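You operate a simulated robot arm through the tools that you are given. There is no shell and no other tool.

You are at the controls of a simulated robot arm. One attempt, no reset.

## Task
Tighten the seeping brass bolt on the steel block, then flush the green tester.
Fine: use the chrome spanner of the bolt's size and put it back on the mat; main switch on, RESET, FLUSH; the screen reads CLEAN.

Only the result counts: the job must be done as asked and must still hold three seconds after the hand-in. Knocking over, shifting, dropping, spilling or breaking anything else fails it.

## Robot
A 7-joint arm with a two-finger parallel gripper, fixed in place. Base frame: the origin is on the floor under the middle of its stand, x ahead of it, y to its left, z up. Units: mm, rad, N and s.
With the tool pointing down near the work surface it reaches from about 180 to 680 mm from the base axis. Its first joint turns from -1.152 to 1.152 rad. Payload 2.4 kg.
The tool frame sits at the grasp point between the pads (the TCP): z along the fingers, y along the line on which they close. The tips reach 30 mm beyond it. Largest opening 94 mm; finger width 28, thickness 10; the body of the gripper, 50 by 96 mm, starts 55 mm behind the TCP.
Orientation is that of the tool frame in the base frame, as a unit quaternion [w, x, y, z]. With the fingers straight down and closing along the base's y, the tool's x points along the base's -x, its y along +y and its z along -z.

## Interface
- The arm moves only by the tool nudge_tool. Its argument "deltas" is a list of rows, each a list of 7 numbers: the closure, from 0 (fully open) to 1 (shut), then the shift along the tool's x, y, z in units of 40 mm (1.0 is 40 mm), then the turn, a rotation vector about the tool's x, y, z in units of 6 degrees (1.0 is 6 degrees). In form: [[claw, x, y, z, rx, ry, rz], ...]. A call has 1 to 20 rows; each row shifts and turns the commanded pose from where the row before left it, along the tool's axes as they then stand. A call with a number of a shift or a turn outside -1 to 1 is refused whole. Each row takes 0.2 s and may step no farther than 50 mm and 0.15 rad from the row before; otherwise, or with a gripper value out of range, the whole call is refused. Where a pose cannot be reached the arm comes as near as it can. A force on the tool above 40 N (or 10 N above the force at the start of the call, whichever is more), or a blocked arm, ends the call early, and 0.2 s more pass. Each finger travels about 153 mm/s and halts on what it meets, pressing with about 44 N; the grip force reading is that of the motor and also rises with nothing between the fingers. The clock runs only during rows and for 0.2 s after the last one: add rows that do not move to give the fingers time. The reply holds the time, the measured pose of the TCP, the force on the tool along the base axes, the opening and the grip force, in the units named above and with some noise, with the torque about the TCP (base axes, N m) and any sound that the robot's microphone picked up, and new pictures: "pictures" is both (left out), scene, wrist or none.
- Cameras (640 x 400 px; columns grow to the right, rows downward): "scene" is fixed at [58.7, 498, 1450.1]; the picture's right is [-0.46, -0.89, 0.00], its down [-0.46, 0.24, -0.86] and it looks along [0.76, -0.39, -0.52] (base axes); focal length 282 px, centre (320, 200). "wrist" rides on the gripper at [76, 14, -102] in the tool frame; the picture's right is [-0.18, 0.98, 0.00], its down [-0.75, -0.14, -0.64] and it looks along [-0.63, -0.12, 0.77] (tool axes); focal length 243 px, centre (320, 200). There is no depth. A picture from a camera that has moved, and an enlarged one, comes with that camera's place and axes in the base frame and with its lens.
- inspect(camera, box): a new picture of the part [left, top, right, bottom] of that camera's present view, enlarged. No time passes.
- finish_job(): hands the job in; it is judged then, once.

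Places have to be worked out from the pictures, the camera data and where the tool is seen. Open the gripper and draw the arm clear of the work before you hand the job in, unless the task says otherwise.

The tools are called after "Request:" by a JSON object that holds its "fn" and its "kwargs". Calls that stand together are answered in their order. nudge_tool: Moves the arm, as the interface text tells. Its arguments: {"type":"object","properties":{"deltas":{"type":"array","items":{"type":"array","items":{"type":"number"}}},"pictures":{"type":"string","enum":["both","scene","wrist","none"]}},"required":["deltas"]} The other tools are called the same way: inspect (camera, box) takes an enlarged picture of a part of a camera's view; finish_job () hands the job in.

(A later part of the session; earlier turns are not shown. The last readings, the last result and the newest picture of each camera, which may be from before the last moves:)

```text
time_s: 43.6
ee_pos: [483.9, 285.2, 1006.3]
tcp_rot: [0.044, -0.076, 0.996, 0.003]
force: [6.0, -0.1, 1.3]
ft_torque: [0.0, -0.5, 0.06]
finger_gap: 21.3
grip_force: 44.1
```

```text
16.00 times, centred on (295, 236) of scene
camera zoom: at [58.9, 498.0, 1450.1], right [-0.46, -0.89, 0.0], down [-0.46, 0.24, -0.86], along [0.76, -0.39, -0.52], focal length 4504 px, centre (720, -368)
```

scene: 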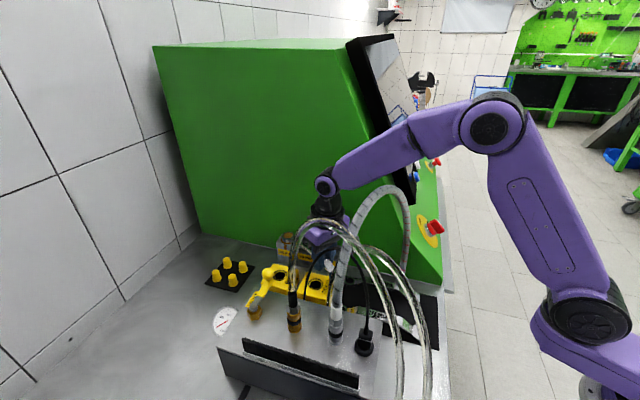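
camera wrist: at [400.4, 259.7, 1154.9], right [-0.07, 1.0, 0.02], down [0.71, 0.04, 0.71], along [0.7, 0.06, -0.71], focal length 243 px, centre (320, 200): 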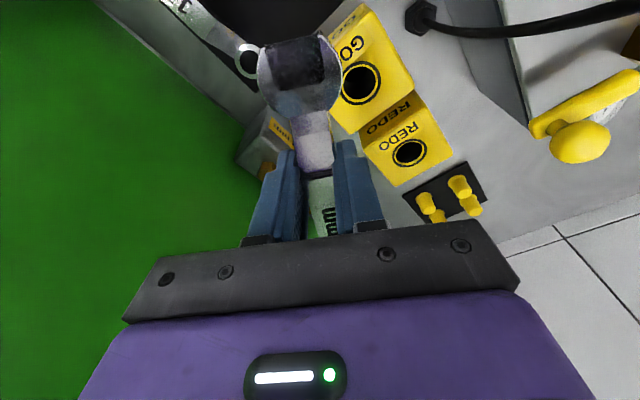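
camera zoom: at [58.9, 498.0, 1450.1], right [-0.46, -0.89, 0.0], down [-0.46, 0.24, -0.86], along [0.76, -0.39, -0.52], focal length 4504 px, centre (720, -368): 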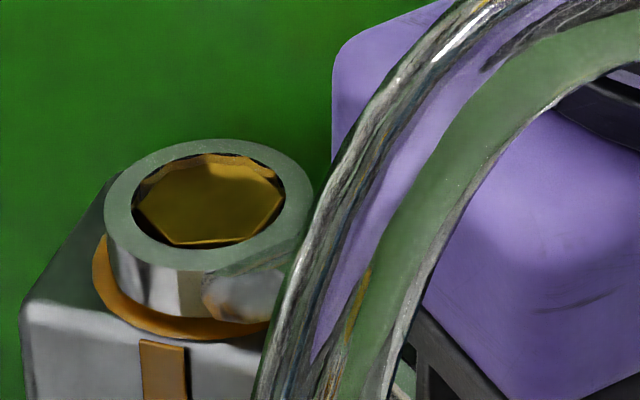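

The hex turned with the ring (near corners moved left by about 6°) at almost no tangential load. A +6 N pull toward the bolt means I am about 1.2 mm too far out, so I correct that while continuing the clockwise turn.

Request:
{"fn": "nudge_tool", "kwargs": {"deltas": [[1, -0.0347, 0.182, -0.01, 0.0436, 0, 0.498], [1, 0, 0, 0, 0, 0, 0]], "pictures": "none"}}

Request:
{"fn": "nudge_tool", "kwargs": {"deltas": [[1, -0.0047, 0.182, 0, 0.0436, 0, 0.498], [1, 0, 0, 0, 0, 0, 0]], "pictures": "scene"}}

Request:
{"fn": "inspect", "kwargs": {"camera": "scene", "box": [275, 223, 315, 248]}}

Request:
{"fn": "inspect", "kwargs": {"camera": "scene", "box": [290, 80, 490, 260]}}

```text
time_s: 44.2
ee_pos: [484.9, 292.6, 1006.1]
tcp_rot: [0.043, -0.051, 0.998, 0.002]
force: [2.7, -1.9, -2.3]
ft_torque: [-0.05, 0.03, 0.01]
finger_gap: 21.1
grip_force: 44.1
```

```text
time_s: 44.8
ee_pos: [483.8, 300.6, 1007.0]
tcp_rot: [0.044, -0.025, 0.999, 0.001]
force: [0.7, -0.5, -2.6]
ft_torque: [-0.02, 0.06, 0.27]
finger_gap: 21.3
grip_force: 44.3
```

scene: 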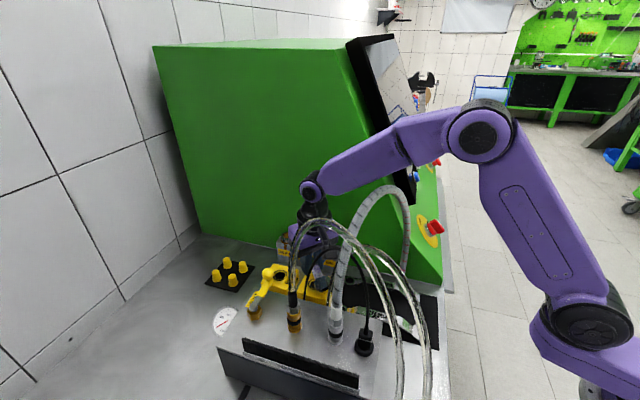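

```text
16.00 times, centred on (295, 236) of scene
camera zoom: at [58.7, 498.0, 1450.1], right [-0.46, -0.89, 0.0], down [-0.46, 0.24, -0.86], along [0.76, -0.39, -0.52], focal length 4504 px, centre (720, -368)
```

zoom: 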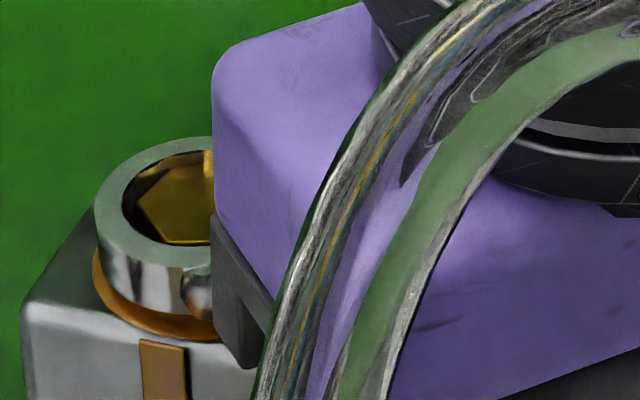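

```text
2.22 times, centred on (390, 170) of scene
camera zoom: at [58.7, 498.0, 1450.1], right [-0.46, -0.89, 0.0], down [-0.46, 0.24, -0.86], along [0.76, -0.39, -0.52], focal length 626 px, centre (164, 267)
```

zoom: 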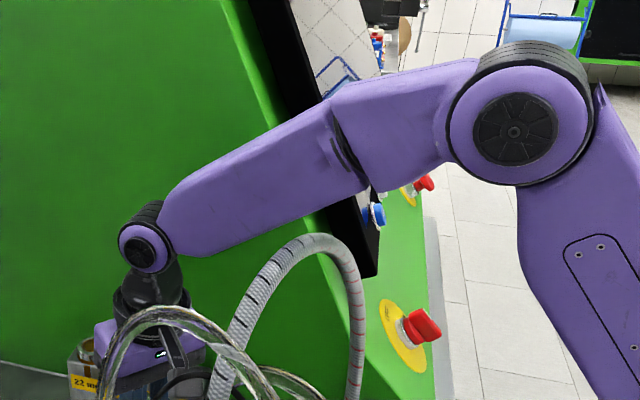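

The forces are low but the ring looks shifted about 1.5 mm to the left relative to the head. I take a closer look at the hex orientation before turning further.

Request:
{"fn": "inspect", "kwargs": {"camera": "scene", "box": [280, 228, 304, 243]}}

Request:
{"fn": "inspect", "kwargs": {"camera": "wrist", "box": [200, 100, 440, 250]}}

```text
16.00 times, centred on (292, 236) of scene
camera zoom: at [58.7, 498.0, 1450.1], right [-0.46, -0.89, 0.0], down [-0.46, 0.24, -0.86], along [0.76, -0.39, -0.52], focal length 4504 px, centre (768, -368)
```

zoom: 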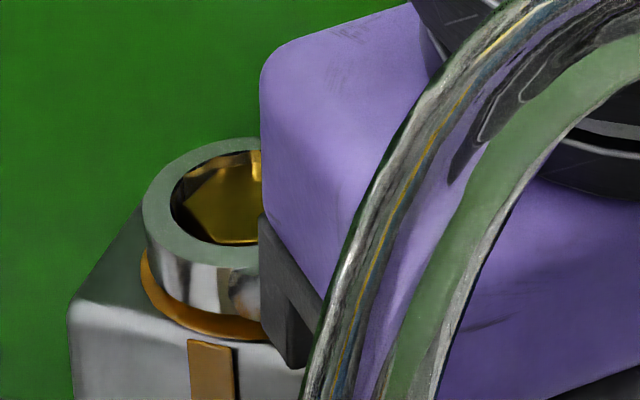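

```text
2.67 times, centred on (320, 175) of wrist
camera zoom: at [399.3, 311.3, 1102.8], right [0.14, 0.99, 0.02], down [0.7, -0.11, 0.7], along [0.7, -0.08, -0.71], focal length 647 px, centre (320, 267)
```

zoom: 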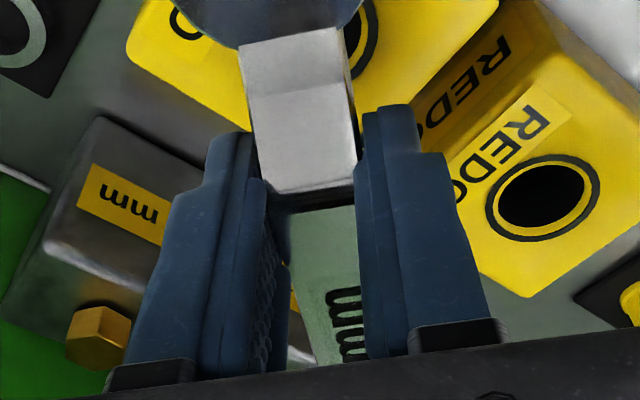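

The ring drifted about 1.5 mm sideways during the 12° turn, so the true grip-to-ring length is nearer 132–133 mm than 139 mm. I recentre by 1.5 mm along the tool's −y and check.

Request:
{"fn": "nudge_tool", "kwargs": {"deltas": [[1, 0, -0.0375, 0, 0, 0, 0], [1, 0, 0, 0, 0, 0, 0]], "pictures": "none"}}

Request:
{"fn": "inspect", "kwargs": {"camera": "scene", "box": [275, 223, 315, 248]}}

```text
time_s: 45.4
ee_pos: [484.2, 298.9, 1006.8]
tcp_rot: [0.044, -0.025, 0.999, 0.001]
force: [0.6, 0.5, -2.0]
ft_torque: [0.01, 0.06, 0.2]
finger_gap: 20.8
grip_force: 44.2
```

```text
16.00 times, centred on (295, 236) of scene
camera zoom: at [58.7, 498.0, 1450.1], right [-0.46, -0.89, 0.0], down [-0.46, 0.24, -0.86], along [0.76, -0.39, -0.52], focal length 4504 px, centre (720, -368)
```

zoom: 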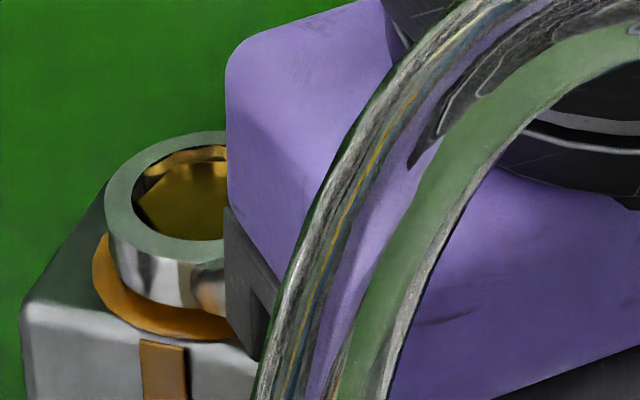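

The ring is centred again with only a 0.2 N·m resisting couple. I continue clockwise with the corrected radius, 3° per row, and check the picture after each pair of steps.

Request:
{"fn": "nudge_tool", "kwargs": {"deltas": [[1, -0.0045, 0.1734, 0, 0.0436, 0, 0.498], [1, 0, 0, 0, 0, 0, 0]], "pictures": "none"}}

Request:
{"fn": "nudge_tool", "kwargs": {"deltas": [[1, -0.0045, 0.1734, 0, 0.0436, 0, 0.498], [1, 0, 0, 0, 0, 0, 0]], "pictures": "none"}}

Request:
{"fn": "inspect", "kwargs": {"camera": "scene", "box": [275, 223, 315, 248]}}

Request:
{"fn": "inspect", "kwargs": {"camera": "scene", "box": [290, 80, 490, 260]}}

```text
time_s: 46.0
ee_pos: [484.9, 306.1, 1007.8]
tcp_rot: [0.044, 0.003, 0.999, 0.0]
force: [0.4, 0.0, -2.1]
ft_torque: [0.06, 0.03, 0.31]
finger_gap: 20.9
grip_force: 44.0
```

```text
time_s: 46.6
ee_pos: [484.1, 312.1, 1007.3]
tcp_rot: [0.043, 0.029, 0.999, -0.001]
force: [0.2, 0.0, -0.4]
ft_torque: [0.02, 0.03, 0.34]
finger_gap: 21.1
grip_force: 43.6
```

```text
16.00 times, centred on (295, 236) of scene
camera zoom: at [58.7, 498.0, 1450.1], right [-0.46, -0.89, 0.0], down [-0.46, 0.24, -0.86], along [0.76, -0.39, -0.52], focal length 4504 px, centre (720, -368)
```

zoom: 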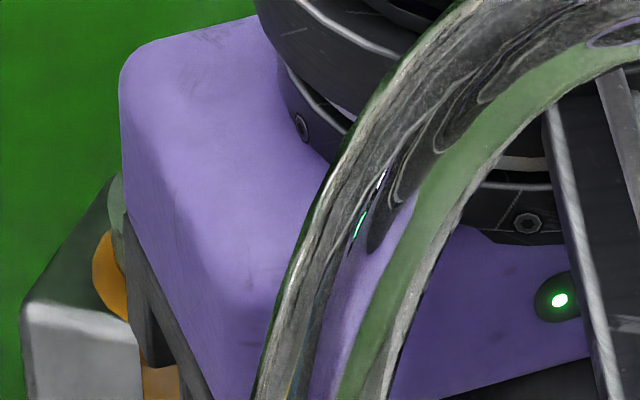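

```text
2.22 times, centred on (390, 170) of scene
camera zoom: at [58.7, 498.0, 1450.1], right [-0.46, -0.89, 0.0], down [-0.46, 0.24, -0.86], along [0.76, -0.39, -0.52], focal length 626 px, centre (164, 267)
```

zoom: 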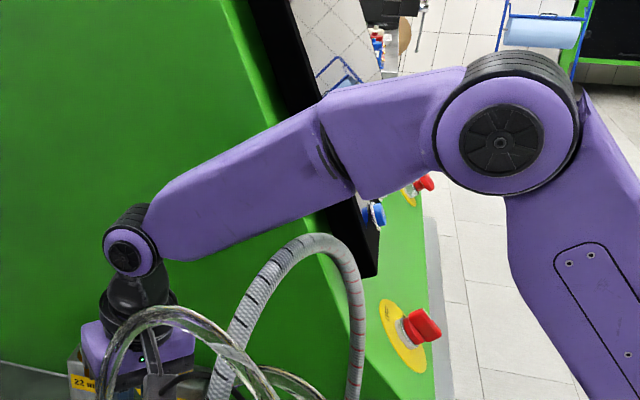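

The resisting couple rises slowly (0.34 N·m) with no side force, and the forearm stays about 18 mm above the hose. I continue the clockwise turn.

Request:
{"fn": "nudge_tool", "kwargs": {"deltas": [[1, -0.0045, 0.1734, 0, 0.0436, 0, 0.498], [1, -0.0045, 0.1734, 0, 0.0436, 0, 0.498], [1, 0, 0, 0, 0, 0, 0]], "pictures": "none"}}

Request:
{"fn": "nudge_tool", "kwargs": {"deltas": [[1, -0.0045, 0.1734, 0, 0.0436, 0, 0.498], [1, -0.0045, 0.1734, 0, 0.0436, 0, 0.498], [1, 0, 0, 0, 0, 0, 0]], "pictures": "scene"}}

Request:
{"fn": "inspect", "kwargs": {"camera": "scene", "box": [290, 80, 490, 260]}}

Request:
{"fn": "inspect", "kwargs": {"camera": "wrist", "box": [180, 60, 440, 250]}}

```text
time_s: 47.4
ee_pos: [486.6, 327.7, 1006.5]
tcp_rot: [0.044, 0.081, 0.996, -0.003]
force: [0.2, 0.0, -2.6]
ft_torque: [0.02, 0.06, 0.3]
finger_gap: 21.2
grip_force: 44.4
```

```text
time_s: 48.2
ee_pos: [488.2, 341.3, 1006.8]
tcp_rot: [0.043, 0.133, 0.99, -0.006]
force: [0.2, -0.4, -1.5]
ft_torque: [0.0, 0.05, 0.3]
finger_gap: 21.3
grip_force: 44.6
```

scene: 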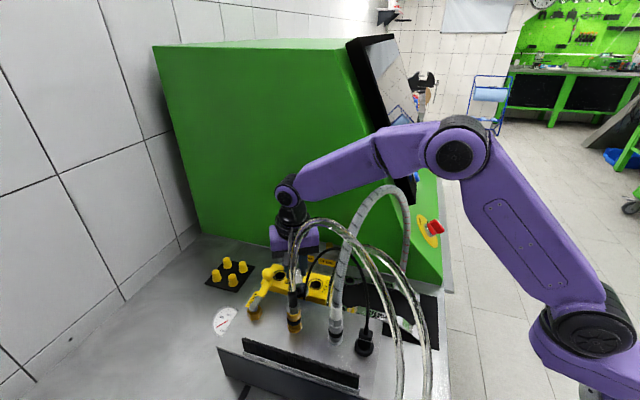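

```text
2.22 times, centred on (390, 170) of scene
camera zoom: at [58.7, 498.1, 1450.1], right [-0.46, -0.89, 0.0], down [-0.46, 0.24, -0.86], along [0.76, -0.39, -0.52], focal length 626 px, centre (164, 267)
```

zoom: 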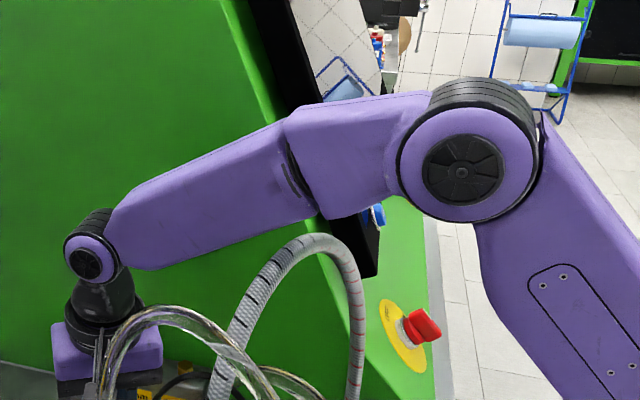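

```text
2.11 times, centred on (310, 155) of wrist
camera zoom: at [411.5, 376.8, 1103.0], right [0.44, 0.9, 0.02], down [0.63, -0.32, 0.7], along [0.64, -0.3, -0.71], focal length 511 px, centre (341, 295)
```

zoom: 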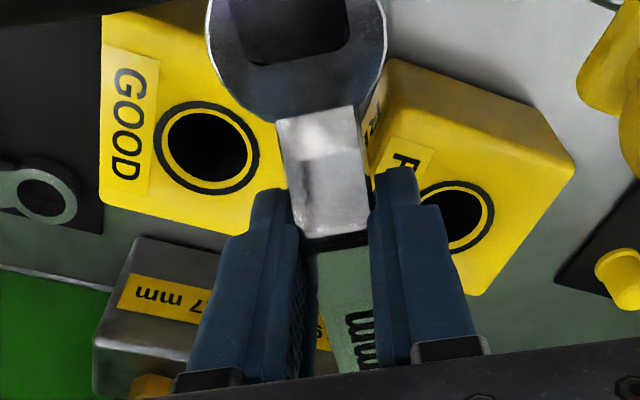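

At 60° the couple is still a steady 0.3 N·m and the forearm is about 10 mm above the hose, but the camera arm is getting near the clear hose. I look closely at that area before going on.

Request:
{"fn": "inspect", "kwargs": {"camera": "scene", "box": [230, 170, 390, 290]}}

Request:
{"fn": "inspect", "kwargs": {"camera": "scene", "box": [255, 220, 325, 265]}}

Request:
{"fn": "inspect", "kwargs": {"camera": "wrist", "box": [0, 0, 640, 400]}}

```text
3.33 times, centred on (310, 230) of scene
camera zoom: at [58.7, 498.1, 1450.1], right [-0.46, -0.89, 0.0], down [-0.46, 0.24, -0.86], along [0.76, -0.39, -0.52], focal length 938 px, centre (353, 100)
```

zoom: 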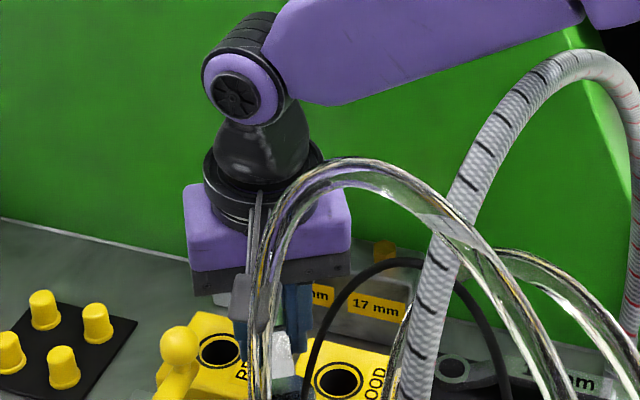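

```text
8.89 times, centred on (290, 242) of scene
camera zoom: at [58.7, 498.1, 1450.1], right [-0.46, -0.89, 0.0], down [-0.46, 0.24, -0.86], along [0.76, -0.39, -0.52], focal length 2502 px, centre (587, -178)
```

zoom: 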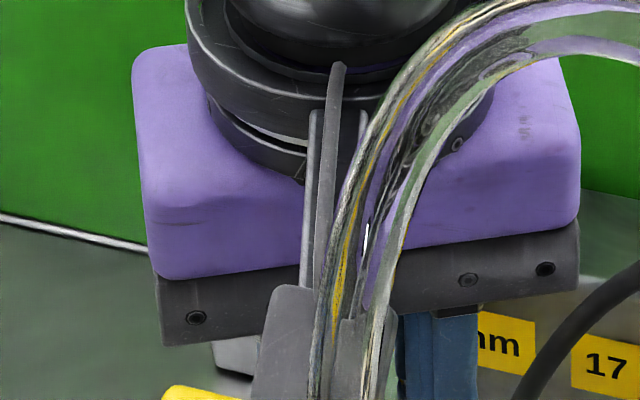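

```text
1.00 times, centred on (320, 200) of wrist (not enlarged: the box is as wide or as high as the picture)
camera zoom: at [411.5, 376.8, 1103.0], right [0.44, 0.9, 0.02], down [0.63, -0.32, 0.7], along [0.64, -0.3, -0.71], focal length 243 px, centre (320, 200)
```

zoom: 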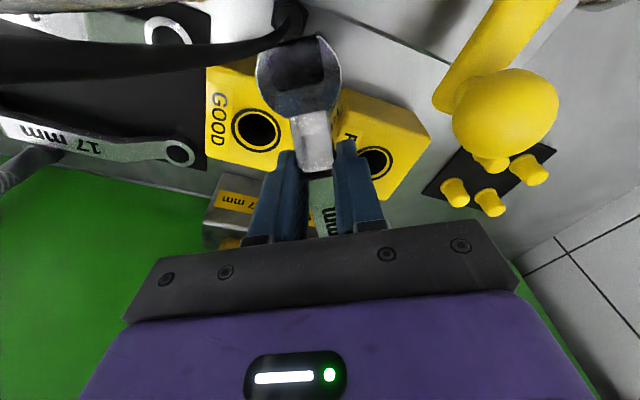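

The camera arm is clear of the hoses by about 50 mm. The free jaw end, however, is near the black cable that rises from its connector at about (e 551, n −54). I zoom in on that spot.

Request:
{"fn": "inspect", "kwargs": {"camera": "wrist", "box": [200, 0, 360, 100]}}

Request:
{"fn": "inspect", "kwargs": {"camera": "scene", "box": [280, 250, 340, 290]}}

```text
4.00 times, centred on (280, 50) of wrist
camera zoom: at [411.5, 376.8, 1103.0], right [0.44, 0.9, 0.02], down [0.63, -0.32, 0.7], along [0.64, -0.3, -0.71], focal length 970 px, centre (480, 800)
```

zoom: 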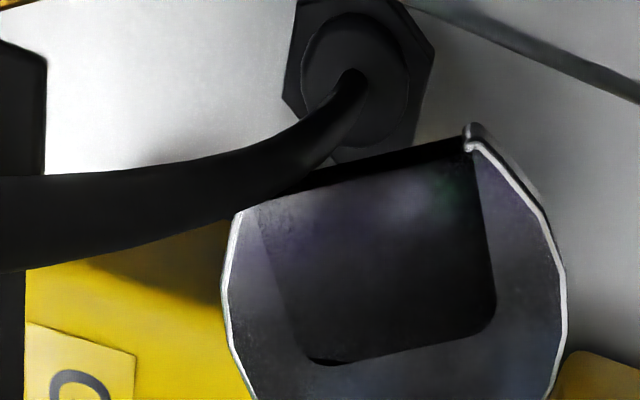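

```text
10.00 times, centred on (310, 270) of scene
camera zoom: at [58.7, 498.1, 1450.1], right [-0.46, -0.89, 0.0], down [-0.46, 0.24, -0.86], along [0.76, -0.39, -0.52], focal length 2815 px, centre (420, -500)
```

zoom: 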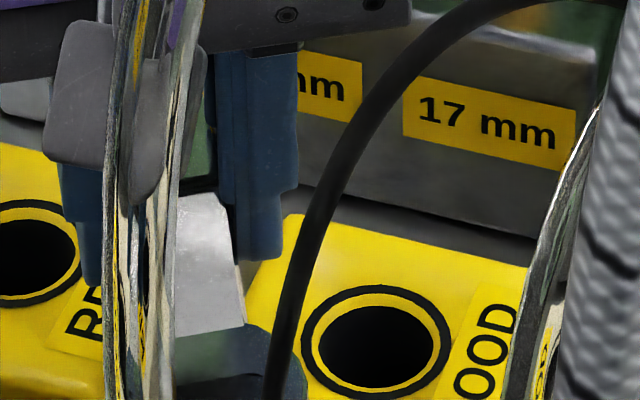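

The jaw end has already swept past the cable with a few mm to spare and moves away as I turn on; no contact force showed. I go on 3° at a time, watching torque and the forearm–hose gap.

Request:
{"fn": "nudge_tool", "kwargs": {"deltas": [[1, -0.0045, 0.1734, 0, 0.0436, 0, 0.498], [1, 0, 0, 0, 0, 0, 0]], "pictures": "none"}}

Request:
{"fn": "inspect", "kwargs": {"camera": "scene", "box": [290, 80, 490, 260]}}

```text
time_s: 48.8
ee_pos: [490.5, 346.6, 1008.1]
tcp_rot: [0.043, 0.16, 0.986, -0.007]
force: [-0.3, -0.1, -2.4]
ft_torque: [0.02, 0.07, 0.32]
finger_gap: 21.2
grip_force: 43.6
```

```text
2.22 times, centred on (390, 170) of scene
camera zoom: at [58.7, 498.0, 1450.1], right [-0.46, -0.89, 0.0], down [-0.46, 0.24, -0.86], along [0.76, -0.39, -0.52], focal length 626 px, centre (164, 267)
```

zoom: 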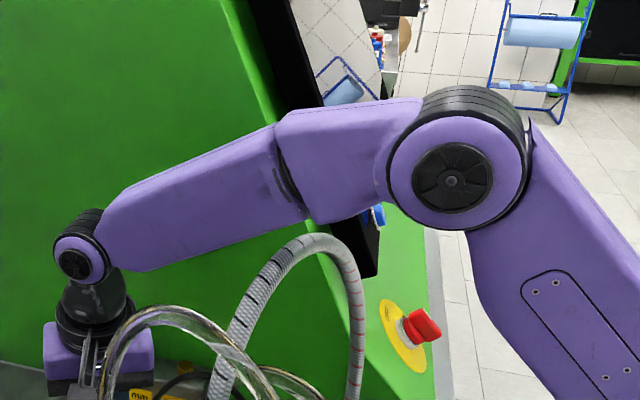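

The torque stays constant at 0.32 N·m and the gap above the hose is about 10 mm. I take two more 3° steps.

Request:
{"fn": "nudge_tool", "kwargs": {"deltas": [[1, -0.0045, 0.1734, 0, 0.0436, 0, 0.498], [1, 0, 0, 0, 0, 0, 0]], "pictures": "none"}}

Request:
{"fn": "nudge_tool", "kwargs": {"deltas": [[1, -0.0045, 0.1734, 0, 0.0436, 0, 0.498], [1, 0, 0, 0, 0, 0, 0]], "pictures": "none"}}

Request:
{"fn": "inspect", "kwargs": {"camera": "scene", "box": [240, 100, 440, 280]}}

Request:
{"fn": "inspect", "kwargs": {"camera": "wrist", "box": [0, 0, 640, 400]}}

```text
time_s: 49.4
ee_pos: [493.1, 352.6, 1008.2]
tcp_rot: [0.043, 0.185, 0.982, -0.009]
force: [0.1, 0.3, -2.7]
ft_torque: [0.04, 0.04, 0.31]
finger_gap: 21.1
grip_force: 43.5
```

```text
time_s: 50.0
ee_pos: [497.5, 358.2, 1008.0]
tcp_rot: [0.042, 0.21, 0.977, -0.011]
force: [0.9, -11.2, 2.0]
ft_torque: [-0.36, -0.25, 1.06]
finger_gap: 21.2
grip_force: 44.7
```

```text
2.22 times, centred on (340, 190) of scene
camera zoom: at [58.7, 497.7, 1450.2], right [-0.46, -0.89, 0.0], down [-0.46, 0.24, -0.86], along [0.76, -0.39, -0.52], focal length 626 px, centre (276, 222)
```

zoom: 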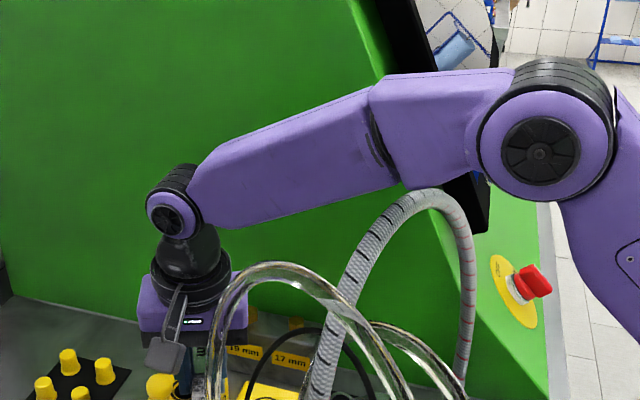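

```text
1.00 times, centred on (320, 200) of wrist (not enlarged: the box is as wide or as high as the picture)
camera zoom: at [426.3, 406.1, 1103.7], right [0.57, 0.82, 0.01], down [0.57, -0.41, 0.71], along [0.58, -0.4, -0.71], focal length 243 px, centre (320, 200)
```

zoom: 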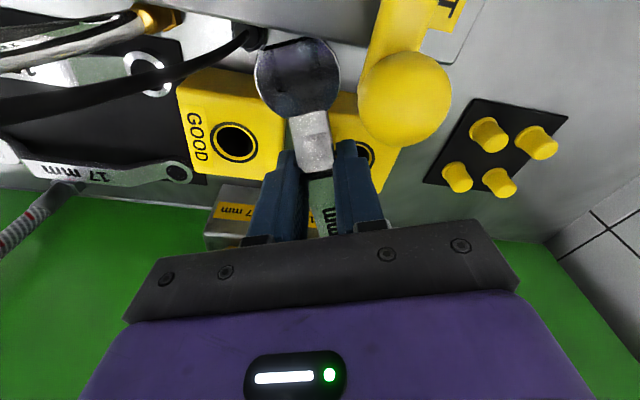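

The force jumped: −11 N in y and 1.06 N·m. That is either the bolt coming tight or something touching. I look closely at the jaw end near the manifold before going further.

Request:
{"fn": "inspect", "kwargs": {"camera": "wrist", "box": [220, 0, 380, 100]}}

Request:
{"fn": "inspect", "kwargs": {"camera": "scene", "box": [260, 235, 340, 285]}}

Request:
{"fn": "inspect", "kwargs": {"camera": "scene", "box": [230, 200, 330, 262]}}

```text
4.00 times, centred on (300, 50) of wrist
camera zoom: at [426.3, 406.1, 1103.7], right [0.57, 0.82, 0.01], down [0.57, -0.41, 0.71], along [0.58, -0.4, -0.71], focal length 970 px, centre (400, 800)
```

zoom: 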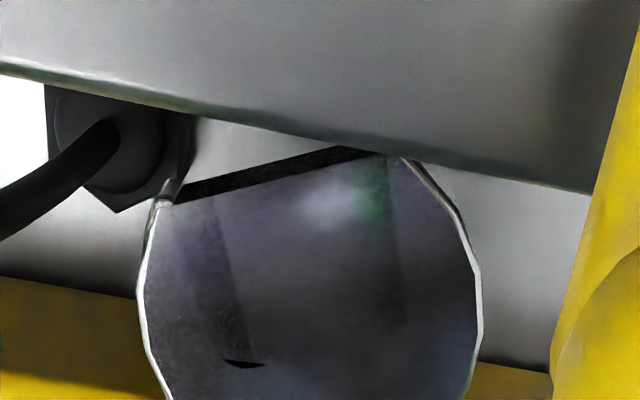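

```text
8.00 times, centred on (300, 260) of scene
camera zoom: at [58.7, 497.7, 1450.2], right [-0.46, -0.89, 0.0], down [-0.46, 0.24, -0.86], along [0.76, -0.39, -0.52], focal length 2252 px, centre (480, -280)
```

zoom: 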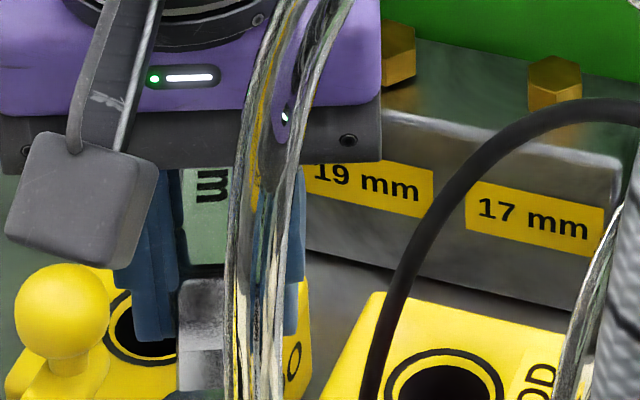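

```text
6.40 times, centred on (280, 231) of scene
camera zoom: at [58.7, 497.7, 1450.2], right [-0.46, -0.89, 0.0], down [-0.46, 0.24, -0.86], along [0.76, -0.39, -0.52], focal length 1802 px, centre (576, 2)
```

zoom: 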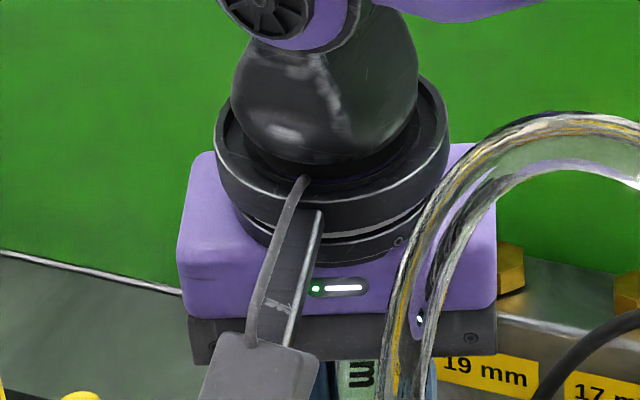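

The wrist view shows the jaw tip right at the manifold's side edge, so the jump is that contact and not the bolt tightening. I back off 6°, check that the force is gone, then lift the ring off to re-seat it 30° back, ratchet style.

Request:
{"fn": "nudge_tool", "kwargs": {"deltas": [[1, -0.0045, -0.1734, 0, -0.0436, 0, -0.498], [1, 0, 0, 0, 0, 0, 0]], "pictures": "none"}}

Request:
{"fn": "nudge_tool", "kwargs": {"deltas": [[1, -0.0045, -0.1734, 0, -0.0436, 0, -0.498], [1, 0, 0, 0, 0, 0, 0]], "pictures": "wrist"}}

```text
time_s: 50.6
ee_pos: [494.0, 352.6, 1007.8]
tcp_rot: [0.043, 0.185, 0.982, -0.007]
force: [3.8, -2.4, -1.8]
ft_torque: [-0.03, -0.02, -0.25]
finger_gap: 21.1
grip_force: 43.7
```

```text
time_s: 51.2
ee_pos: [490.5, 346.0, 1008.0]
tcp_rot: [0.042, 0.158, 0.986, -0.007]
force: [0.5, 0.4, -1.9]
ft_torque: [0.05, 0.06, -0.31]
finger_gap: 21.0
grip_force: 43.4
camera wrist: at [415.1, 386.9, 1103.8], right [0.48, 0.88, 0.02], down [0.62, -0.35, 0.7], along [0.62, -0.33, -0.71], focal length 243 px, centre (320, 200)
```

wrist: 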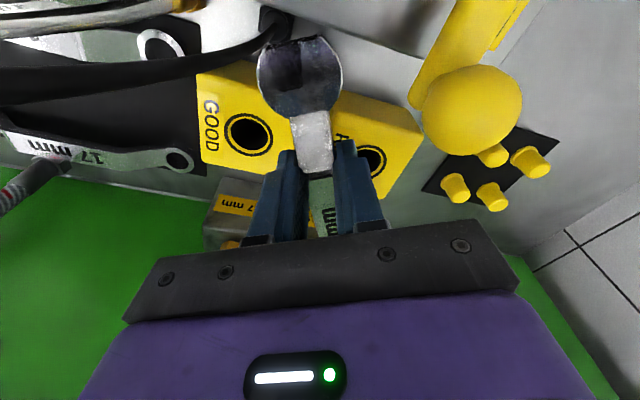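

The force is gone, but the couple reversed to −0.31 N·m: the bolt follows the ring in both directions with little backlash. It turns with constant friction and is not yet tight. I ease forward about 1.2° to neutral and lift the ring off.

Request:
{"fn": "nudge_tool", "kwargs": {"deltas": [[1, -0.0007, 0.0696, 0, 0.0174, 0, 0.1992], [1, 0, 0, 0, 0, 0, 0]], "pictures": "none"}}

Request:
{"fn": "nudge_tool", "kwargs": {"deltas": [[1, -0.0109, 0, -0.1245, 0, 0, 0], [1, -0.0109, 0, -0.1245, 0, 0, 0], [1, 0, 0, 0, 0, 0, 0]], "pictures": "none"}}

```text
time_s: 51.8
ee_pos: [492.8, 349.6, 1007.6]
tcp_rot: [0.043, 0.168, 0.985, -0.007]
force: [0.2, -0.3, -1.0]
ft_torque: [-0.02, 0.06, 0.0]
finger_gap: 21.2
grip_force: 43.8
```

```text
time_s: 52.6
ee_pos: [492.0, 347.6, 1017.7]
tcp_rot: [0.043, 0.168, 0.985, -0.008]
force: [0.0, -0.7, -2.4]
ft_torque: [0.01, 0.03, 0.01]
finger_gap: 21.2
grip_force: 43.7
```

Neutral, and the ring came up freely by 10 mm. I lift 40 mm more so the jaw passes well above the cable, then swing back exactly 30° about the bolt axis.

Request:
{"fn": "nudge_tool", "kwargs": {"deltas": [[1, -0.0436, 0, -0.498, 0, 0, 0], [1, -0.0436, 0, -0.498, 0, 0, 0], [1, -0.0045, -0.1734, 0, -0.0436, 0, -0.498], [1, -0.0045, -0.1734, 0, -0.0436, 0, -0.498], [1, -0.0045, -0.1734, 0, -0.0436, 0, -0.498], [1, -0.0045, -0.1734, 0, -0.0436, 0, -0.498], [1, -0.0045, -0.1734, 0, -0.0436, 0, -0.498], [1, -0.0045, -0.1734, 0, -0.0436, 0, -0.498], [1, -0.0045, -0.1734, 0, -0.0436, 0, -0.498], [1, -0.0045, -0.1734, 0, -0.0436, 0, -0.498], [1, -0.0045, -0.1734, 0, -0.0436, 0, -0.498], [1, -0.0045, -0.1734, 0, -0.0436, 0, -0.498], [1, 0, 0, 0, 0, 0, 0]], "pictures": "scene"}}

Request:
{"fn": "inspect", "kwargs": {"camera": "scene", "box": [275, 223, 315, 248]}}

Request:
{"fn": "inspect", "kwargs": {"camera": "scene", "box": [265, 205, 325, 245]}}

```text
time_s: 55.4
ee_pos: [486.3, 281.1, 1058.3]
tcp_rot: [0.043, -0.092, 0.995, 0.004]
force: [0.6, -1.2, -1.4]
ft_torque: [0.0, 0.02, 0.0]
finger_gap: 20.9
grip_force: 43.5
```

scene: 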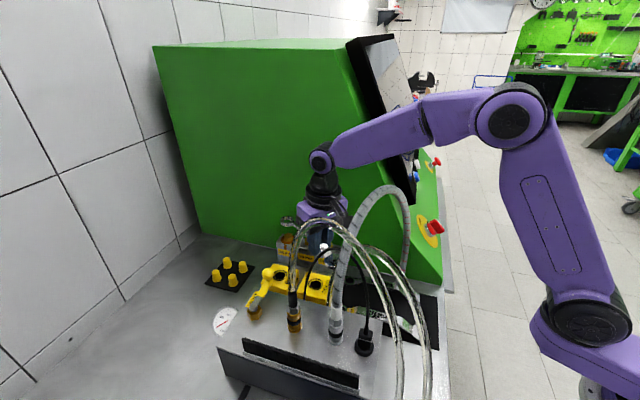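

```text
16.00 times, centred on (295, 236) of scene
camera zoom: at [58.7, 498.0, 1450.1], right [-0.46, -0.89, 0.0], down [-0.46, 0.24, -0.86], along [0.76, -0.39, -0.52], focal length 4504 px, centre (720, -368)
```

zoom: 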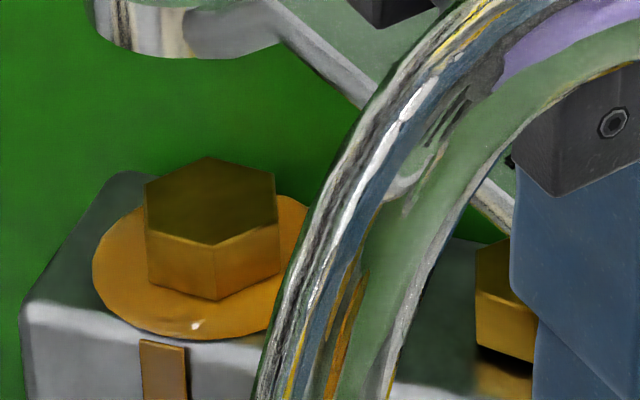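

```text
10.00 times, centred on (295, 225) of scene
camera zoom: at [58.7, 498.0, 1450.1], right [-0.46, -0.89, 0.0], down [-0.46, 0.24, -0.86], along [0.76, -0.39, -0.52], focal length 2815 px, centre (570, -50)
```

zoom: 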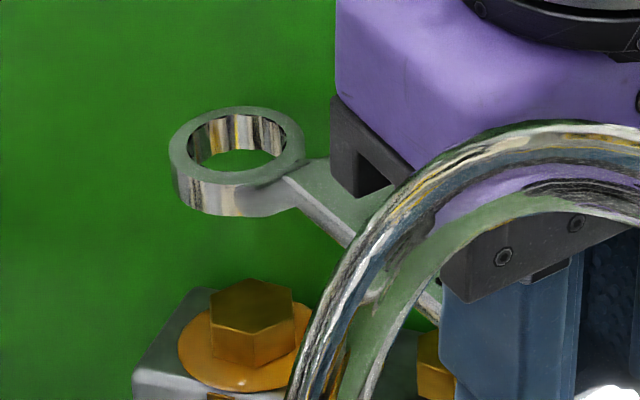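

The bolt has clearly turned: its hex now points a corner at the camera, like the dry bolts, which is about 36–39° clockwise from the start. The ring is centred over it. I lower again to re-seat and continue tightening.

Request:
{"fn": "nudge_tool", "kwargs": {"deltas": [[1, 0.0414, 0, 0.473, 0, 0, 0], [1, 0.0414, 0, 0.473, 0, 0, 0], [1, 0, 0, 0, 0, 0, 0]], "pictures": "none"}}

Request:
{"fn": "inspect", "kwargs": {"camera": "scene", "box": [275, 223, 315, 248]}}

```text
time_s: 56.2
ee_pos: [486.3, 281.0, 1018.8]
tcp_rot: [0.043, -0.092, 0.995, 0.004]
force: [-0.8, 0.0, -1.1]
ft_torque: [-0.01, 0.03, -0.02]
finger_gap: 21.2
grip_force: 44.0
```

```text
16.00 times, centred on (295, 236) of scene
camera zoom: at [58.7, 498.0, 1450.1], right [-0.46, -0.89, 0.0], down [-0.46, 0.24, -0.86], along [0.76, -0.39, -0.52], focal length 4504 px, centre (720, -368)
```

zoom: 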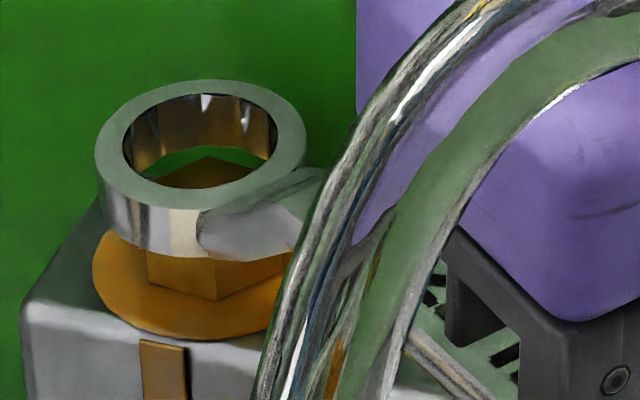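

The ring sits about 1 mm too far toward the wall compared with the earlier seated position. I pull back 1 mm along the handle and lower in small steps, watching the force.

Request:
{"fn": "nudge_tool", "kwargs": {"deltas": [[1, 0.025, 0, 0, 0, 0, 0], [1, 0.0044, 0, 0.05, 0, 0, 0], [1, 0.0044, 0, 0.05, 0, 0, 0], [1, 0, 0, 0, 0, 0, 0]], "pictures": "none"}}

Request:
{"fn": "nudge_tool", "kwargs": {"deltas": [[1, 0.0033, 0, 0.0375, 0, 0, 0], [1, 0, 0, 0, 0, 0, 0]], "pictures": "none"}}

Request:
{"fn": "inspect", "kwargs": {"camera": "scene", "box": [275, 223, 315, 248]}}

```text
time_s: 57.2
ee_pos: [485.5, 280.4, 1015.2]
tcp_rot: [0.043, -0.093, 0.995, 0.004]
force: [0.8, -0.5, -1.7]
ft_torque: [0.03, 0.01, 0.0]
finger_gap: 21.2
grip_force: 44.1
```

```text
time_s: 57.8
ee_pos: [484.9, 281.0, 1013.8]
tcp_rot: [0.043, -0.092, 0.995, 0.004]
force: [0.9, -0.5, -2.4]
ft_torque: [0.01, 0.03, 0.0]
finger_gap: 21.1
grip_force: 44.0
```

```text
16.00 times, centred on (295, 236) of scene
camera zoom: at [58.7, 498.0, 1450.1], right [-0.46, -0.89, 0.0], down [-0.46, 0.24, -0.86], along [0.76, -0.39, -0.52], focal length 4504 px, centre (720, -368)
```

zoom: 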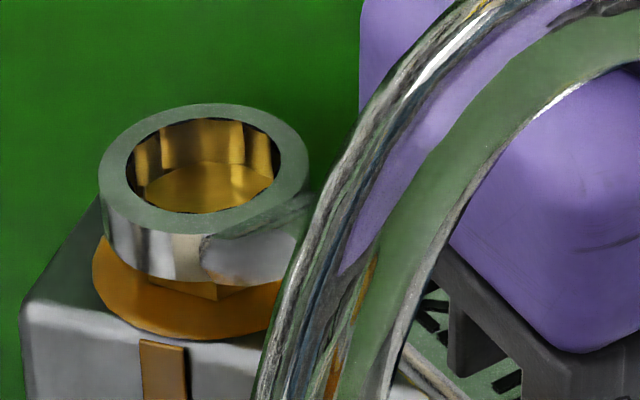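

The hex sits about 1 mm right of the bore's centre in this view. I shift the ring 0.9 mm that way and continue down.

Request:
{"fn": "nudge_tool", "kwargs": {"deltas": [[1, 0.012, -0.0185, 0, 0, 0, 0], [1, 0.0033, 0, 0.0375, 0, 0, 0], [1, 0, 0, 0, 0, 0, 0]], "pictures": "none"}}

Request:
{"fn": "nudge_tool", "kwargs": {"deltas": [[1, 0.0044, 0, 0.05, 0, 0, 0], [1, 0, 0, 0, 0, 0, 0]], "pictures": "none"}}

Request:
{"fn": "inspect", "kwargs": {"camera": "scene", "box": [275, 223, 315, 248]}}

```text
time_s: 58.6
ee_pos: [485.4, 279.1, 1012.1]
tcp_rot: [0.043, -0.093, 0.995, 0.004]
force: [-0.9, 0.2, -0.8]
ft_torque: [-0.03, 0.03, -0.01]
finger_gap: 21.0
grip_force: 43.8
```

```text
time_s: 59.2
ee_pos: [484.3, 279.7, 1010.7]
tcp_rot: [0.044, -0.093, 0.995, 0.004]
force: [0.1, -0.6, -1.4]
ft_torque: [-0.01, 0.01, -0.01]
finger_gap: 21.1
grip_force: 43.9
```

```text
16.00 times, centred on (295, 236) of scene
camera zoom: at [58.7, 498.0, 1450.1], right [-0.46, -0.89, 0.0], down [-0.46, 0.24, -0.86], along [0.76, -0.39, -0.52], focal length 4504 px, centre (720, -368)
```

zoom: 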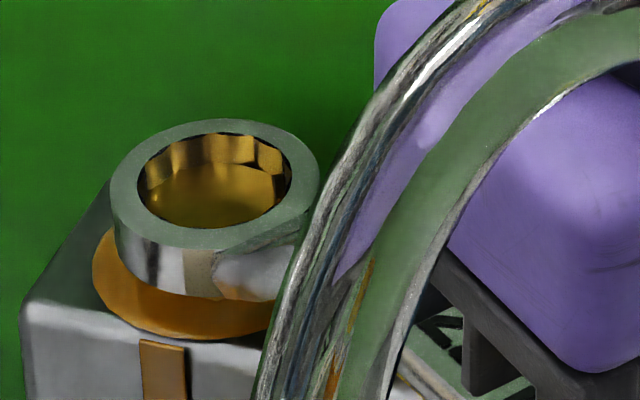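

The ring is now within about 0.6 mm of centre, with no contact. I lower the last 3 mm.

Request:
{"fn": "nudge_tool", "kwargs": {"deltas": [[1, 0.0033, 0.006, 0.0375, 0, 0, 0], [1, 0.0033, 0, 0.0375, 0, 0, 0], [1, 0, 0, 0, 0, 0, 0]], "pictures": "none"}}

Request:
{"fn": "inspect", "kwargs": {"camera": "scene", "box": [275, 223, 315, 248]}}

```text
time_s: 60.0
ee_pos: [484.7, 279.3, 1006.2]
tcp_rot: [0.044, -0.091, 0.995, 0.003]
force: [0.4, 0.2, -1.8]
ft_torque: [-0.01, 0.04, -0.02]
finger_gap: 20.9
grip_force: 43.8
```

```text
16.00 times, centred on (295, 236) of scene
camera zoom: at [58.7, 498.0, 1450.1], right [-0.46, -0.89, 0.0], down [-0.46, 0.24, -0.86], along [0.76, -0.39, -0.52], focal length 4504 px, centre (720, -368)
```

zoom: 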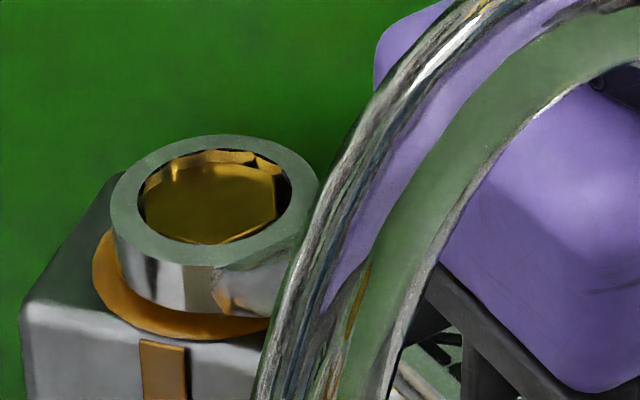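

Seated with no side force. I turn clockwise again, checking the torque every two steps.

Request:
{"fn": "nudge_tool", "kwargs": {"deltas": [[1, -0.0045, 0.178, 0, 0.0436, 0, 0.498], [1, -0.0045, 0.1734, 0, 0.0436, 0, 0.498], [1, 0, 0, 0, 0, 0, 0]], "pictures": "none"}}

Request:
{"fn": "nudge_tool", "kwargs": {"deltas": [[1, -0.0045, 0.1734, 0, 0.0436, 0, 0.498], [1, -0.0045, 0.1734, 0, 0.0436, 0, 0.498], [1, 0, 0, 0, 0, 0, 0]], "pictures": "none"}}

```text
time_s: 60.8
ee_pos: [484.6, 293.2, 1007.9]
tcp_rot: [0.043, -0.04, 0.998, 0.002]
force: [-0.2, -0.2, -1.9]
ft_torque: [-0.01, 0.03, 0.34]
finger_gap: 21.4
grip_force: 43.8
```

```text
time_s: 61.6
ee_pos: [484.4, 307.7, 1007.9]
tcp_rot: [0.044, 0.014, 0.999, -0.001]
force: [0.7, 0.5, -1.8]
ft_torque: [-0.03, 0.04, 0.33]
finger_gap: 21.3
grip_force: 44.1
```

The same light friction (0.33 N·m). I continue turning.

Request:
{"fn": "nudge_tool", "kwargs": {"deltas": [[1, -0.0045, 0.1734, 0, 0.0436, 0, 0.498], [1, -0.0045, 0.1734, 0, 0.0436, 0, 0.498], [1, 0, 0, 0, 0, 0, 0]], "pictures": "none"}}

Request:
{"fn": "nudge_tool", "kwargs": {"deltas": [[1, -0.0045, 0.1734, 0, 0.0436, 0, 0.498], [1, -0.0045, 0.1734, 0, 0.0436, 0, 0.498], [1, 0, 0, 0, 0, 0, 0]], "pictures": "none"}}

Request:
{"fn": "nudge_tool", "kwargs": {"deltas": [[1, -0.0045, 0.1734, 0, 0.0436, 0, 0.498], [1, -0.0045, 0.1734, 0, 0.0436, 0, 0.498], [1, 0, 0, 0, 0, 0, 0]], "pictures": "scene"}}

```text
time_s: 62.4
ee_pos: [484.6, 322.2, 1007.6]
tcp_rot: [0.044, 0.066, 0.997, -0.003]
force: [-0.3, -0.1, -2.0]
ft_torque: [0.04, 0.09, 0.33]
finger_gap: 21.0
grip_force: 44.1
```

```text
time_s: 63.2
ee_pos: [485.1, 335.4, 1007.8]
tcp_rot: [0.044, 0.117, 0.992, -0.005]
force: [0.1, 1.8, -3.5]
ft_torque: [0.06, 0.11, 0.58]
finger_gap: 21.2
grip_force: 44.0
```

```text
time_s: 64.0
ee_pos: [488.7, 348.7, 1009.5]
tcp_rot: [0.043, 0.168, 0.985, -0.006]
force: [1.9, 2.8, 0.3]
ft_torque: [0.07, -0.19, 0.84]
finger_gap: 21.6
grip_force: 43.8
```

scene: 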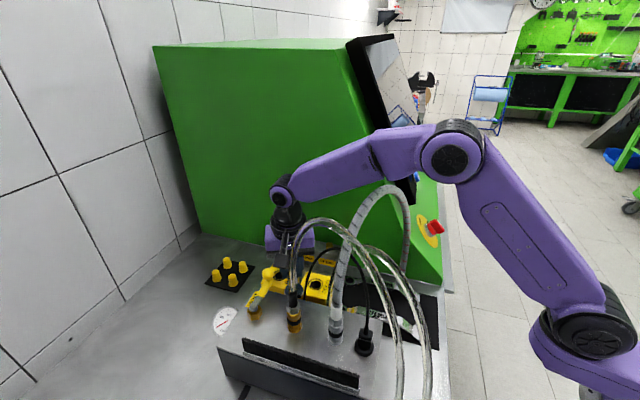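

The torque is rising now (0.58, then 0.84 N·m), along with small side and upward forces. I look at the jaw end and ring before deciding whether this is tightening or a contact.

Request:
{"fn": "inspect", "kwargs": {"camera": "wrist", "box": [220, 0, 380, 100]}}

Request:
{"fn": "inspect", "kwargs": {"camera": "wrist", "box": [0, 0, 640, 400]}}

Request:
{"fn": "inspect", "kwargs": {"camera": "scene", "box": [250, 200, 330, 250]}}

```text
4.00 times, centred on (300, 50) of wrist
camera zoom: at [415.0, 390.7, 1104.2], right [0.5, 0.87, 0.02], down [0.61, -0.36, 0.71], along [0.62, -0.34, -0.71], focal length 970 px, centre (400, 800)
```

zoom: 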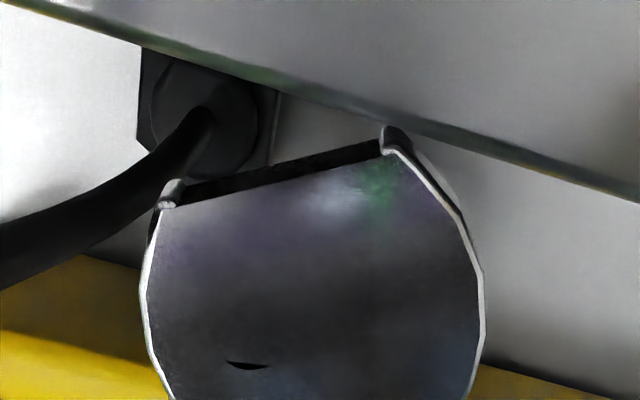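

```text
1.00 times, centred on (320, 200) of wrist (not enlarged: the box is as wide or as high as the picture)
camera zoom: at [415.0, 390.7, 1104.2], right [0.5, 0.87, 0.02], down [0.61, -0.36, 0.71], along [0.62, -0.34, -0.71], focal length 243 px, centre (320, 200)
```

zoom: 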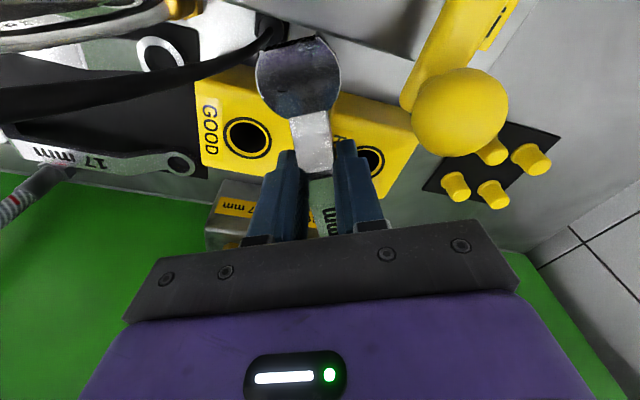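

```text
8.00 times, centred on (290, 225) of scene
camera zoom: at [58.7, 498.1, 1450.1], right [-0.46, -0.89, 0.0], down [-0.46, 0.24, -0.86], along [0.76, -0.39, -0.52], focal length 2252 px, centre (560, 0)
```

zoom: 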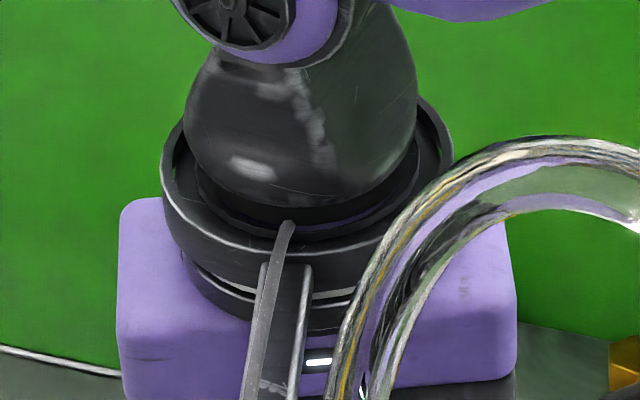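

The jaw tip still has a sliver of clearance to the manifold, and in the first stroke this angle was force-free. So the rising torque is the bolt starting to tighten, about 52° from its starting position. I ease the ring centre toward the measured side force and turn 2° more.

Request:
{"fn": "nudge_tool", "kwargs": {"deltas": [[1, -0.012, 0.127, 0.012, 0.029, 0, 0.332], [1, 0, 0, 0, 0, 0, 0]], "pictures": "none"}}

```text
time_s: 64.6
ee_pos: [492.1, 353.6, 1007.8]
tcp_rot: [0.043, 0.187, 0.981, -0.009]
force: [1.0, 1.9, -3.6]
ft_torque: [0.11, 0.08, 0.68]
finger_gap: 21.5
grip_force: 44.0
```

Accounting for the side force on the ring, the couple on the bolt is still only about 0.4 N·m, so it is not yet tight. The effective radius is about 134 mm. I go to neutral, lift, and swing back another 30°.

Request:
{"fn": "nudge_tool", "kwargs": {"deltas": [[1, -0.001, -0.066, 0, -0.0189, 0, -0.2158], [1, 0, 0, 0, 0, 0, 0]], "pictures": "none"}}

Request:
{"fn": "nudge_tool", "kwargs": {"deltas": [[1, -0.0109, 0, -0.1245, 0, 0, 0], [1, -0.0218, 0, -0.249, 0, 0, 0], [1, -0.0436, 0, -0.498, 0, 0, 0], [1, -0.0327, 0, -0.3735, 0, 0, 0], [1, 0, 0, 0, 0, 0, 0]], "pictures": "none"}}

```text
time_s: 65.2
ee_pos: [491.8, 350.7, 1007.1]
tcp_rot: [0.043, 0.175, 0.984, -0.007]
force: [2.0, 0.9, -2.0]
ft_torque: [0.03, 0.01, 0.23]
finger_gap: 21.1
grip_force: 44.0
```

```text
time_s: 66.4
ee_pos: [490.1, 349.8, 1056.8]
tcp_rot: [0.044, 0.175, 0.984, -0.008]
force: [0.2, -0.3, -1.5]
ft_torque: [0.03, 0.04, 0.0]
finger_gap: 21.0
grip_force: 43.7
```

Free and lifted. I swing back 30° about the bolt axis and look at the hex.

Request:
{"fn": "nudge_tool", "kwargs": {"deltas": [[1, -0.0045, -0.1753, 0, -0.0436, 0, -0.498], [1, -0.0045, -0.1753, 0, -0.0436, 0, -0.498], [1, -0.0045, -0.1753, 0, -0.0436, 0, -0.498], [1, -0.0045, -0.1753, 0, -0.0436, 0, -0.498], [1, -0.0045, -0.1753, 0, -0.0436, 0, -0.498], [1, -0.0045, -0.1753, 0, -0.0436, 0, -0.498], [1, -0.0045, -0.1753, 0, -0.0436, 0, -0.498], [1, -0.0045, -0.1753, 0, -0.0436, 0, -0.498], [1, -0.0045, -0.1753, 0, -0.0436, 0, -0.498], [1, -0.0045, -0.1753, 0, -0.0436, 0, -0.498], [1, 0, 0, 0, 0, 0, 0]], "pictures": "none"}}

Request:
{"fn": "inspect", "kwargs": {"camera": "scene", "box": [275, 223, 315, 248]}}

Request:
{"fn": "inspect", "kwargs": {"camera": "scene", "box": [265, 205, 325, 245]}}

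```text
time_s: 68.8
ee_pos: [485.7, 281.4, 1057.4]
tcp_rot: [0.044, -0.087, 0.995, 0.004]
force: [-0.1, -0.8, -2.3]
ft_torque: [0.0, 0.03, -0.01]
finger_gap: 21.1
grip_force: 43.7
```

```text
16.00 times, centred on (295, 236) of scene
camera zoom: at [58.7, 498.0, 1450.1], right [-0.46, -0.89, 0.0], down [-0.46, 0.24, -0.86], along [0.76, -0.39, -0.52], focal length 4504 px, centre (720, -368)
```

zoom: 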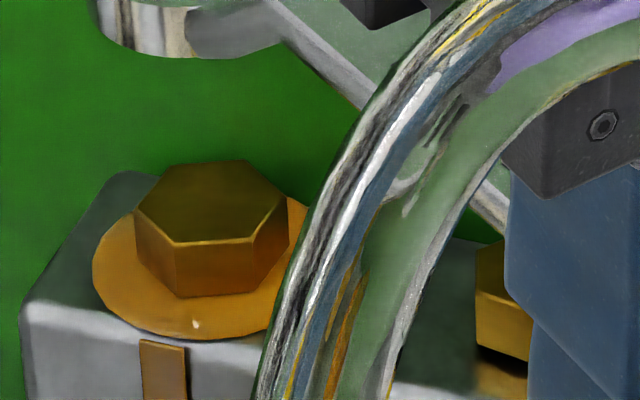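

```text
10.00 times, centred on (295, 225) of scene
camera zoom: at [58.7, 498.0, 1450.1], right [-0.46, -0.89, 0.0], down [-0.46, 0.24, -0.86], along [0.76, -0.39, -0.52], focal length 2815 px, centre (570, -50)
```

zoom: 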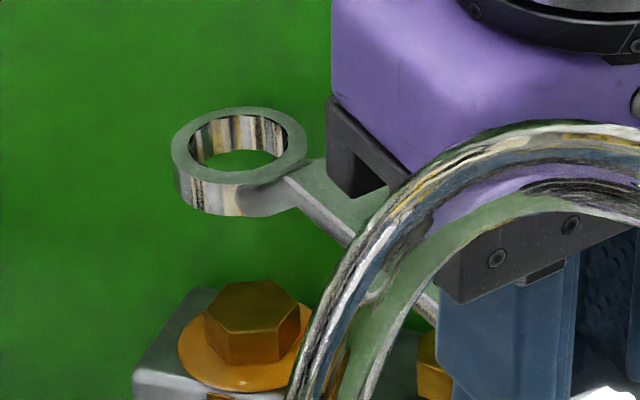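

The hex has turned about another 28°, roughly 65° in total. I lower to re-seat for a third stroke.

Request:
{"fn": "nudge_tool", "kwargs": {"deltas": [[1, 0.0414, -0.009, 0.473, 0, 0, 0], [1, 0.0414, 0, 0.473, 0, 0, 0], [1, 0, 0, 0, 0, 0, 0]], "pictures": "none"}}

Request:
{"fn": "nudge_tool", "kwargs": {"deltas": [[1, 0.0055, 0, 0.0625, 0, 0, 0], [1, 0.0055, 0, 0.0625, 0, 0, 0], [1, 0, 0, 0, 0, 0, 0]], "pictures": "none"}}

Request:
{"fn": "inspect", "kwargs": {"camera": "scene", "box": [275, 223, 315, 248]}}

```text
time_s: 69.6
ee_pos: [485.8, 281.1, 1019.5]
tcp_rot: [0.043, -0.086, 0.995, 0.004]
force: [-1.2, 0.0, -1.6]
ft_torque: [-0.01, 0.03, -0.01]
finger_gap: 21.1
grip_force: 43.8
```

```text
time_s: 70.4
ee_pos: [486.8, 280.8, 1014.7]
tcp_rot: [0.043, -0.086, 0.995, 0.004]
force: [0.8, -0.5, -1.5]
ft_torque: [0.0, 0.04, 0.0]
finger_gap: 21.1
grip_force: 43.9
```

```text
16.00 times, centred on (295, 236) of scene
camera zoom: at [58.7, 498.0, 1450.1], right [-0.46, -0.89, 0.0], down [-0.46, 0.24, -0.86], along [0.76, -0.39, -0.52], focal length 4504 px, centre (720, -368)
```

zoom: 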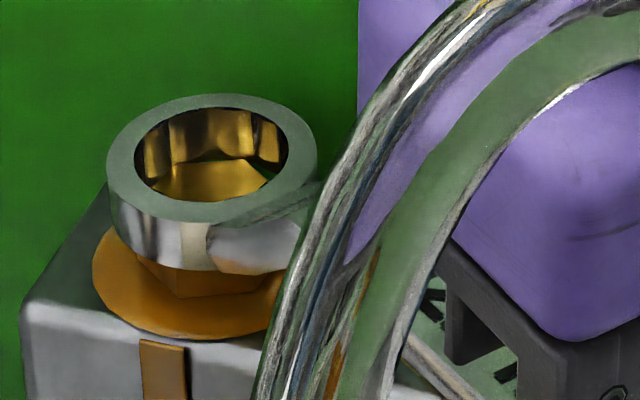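

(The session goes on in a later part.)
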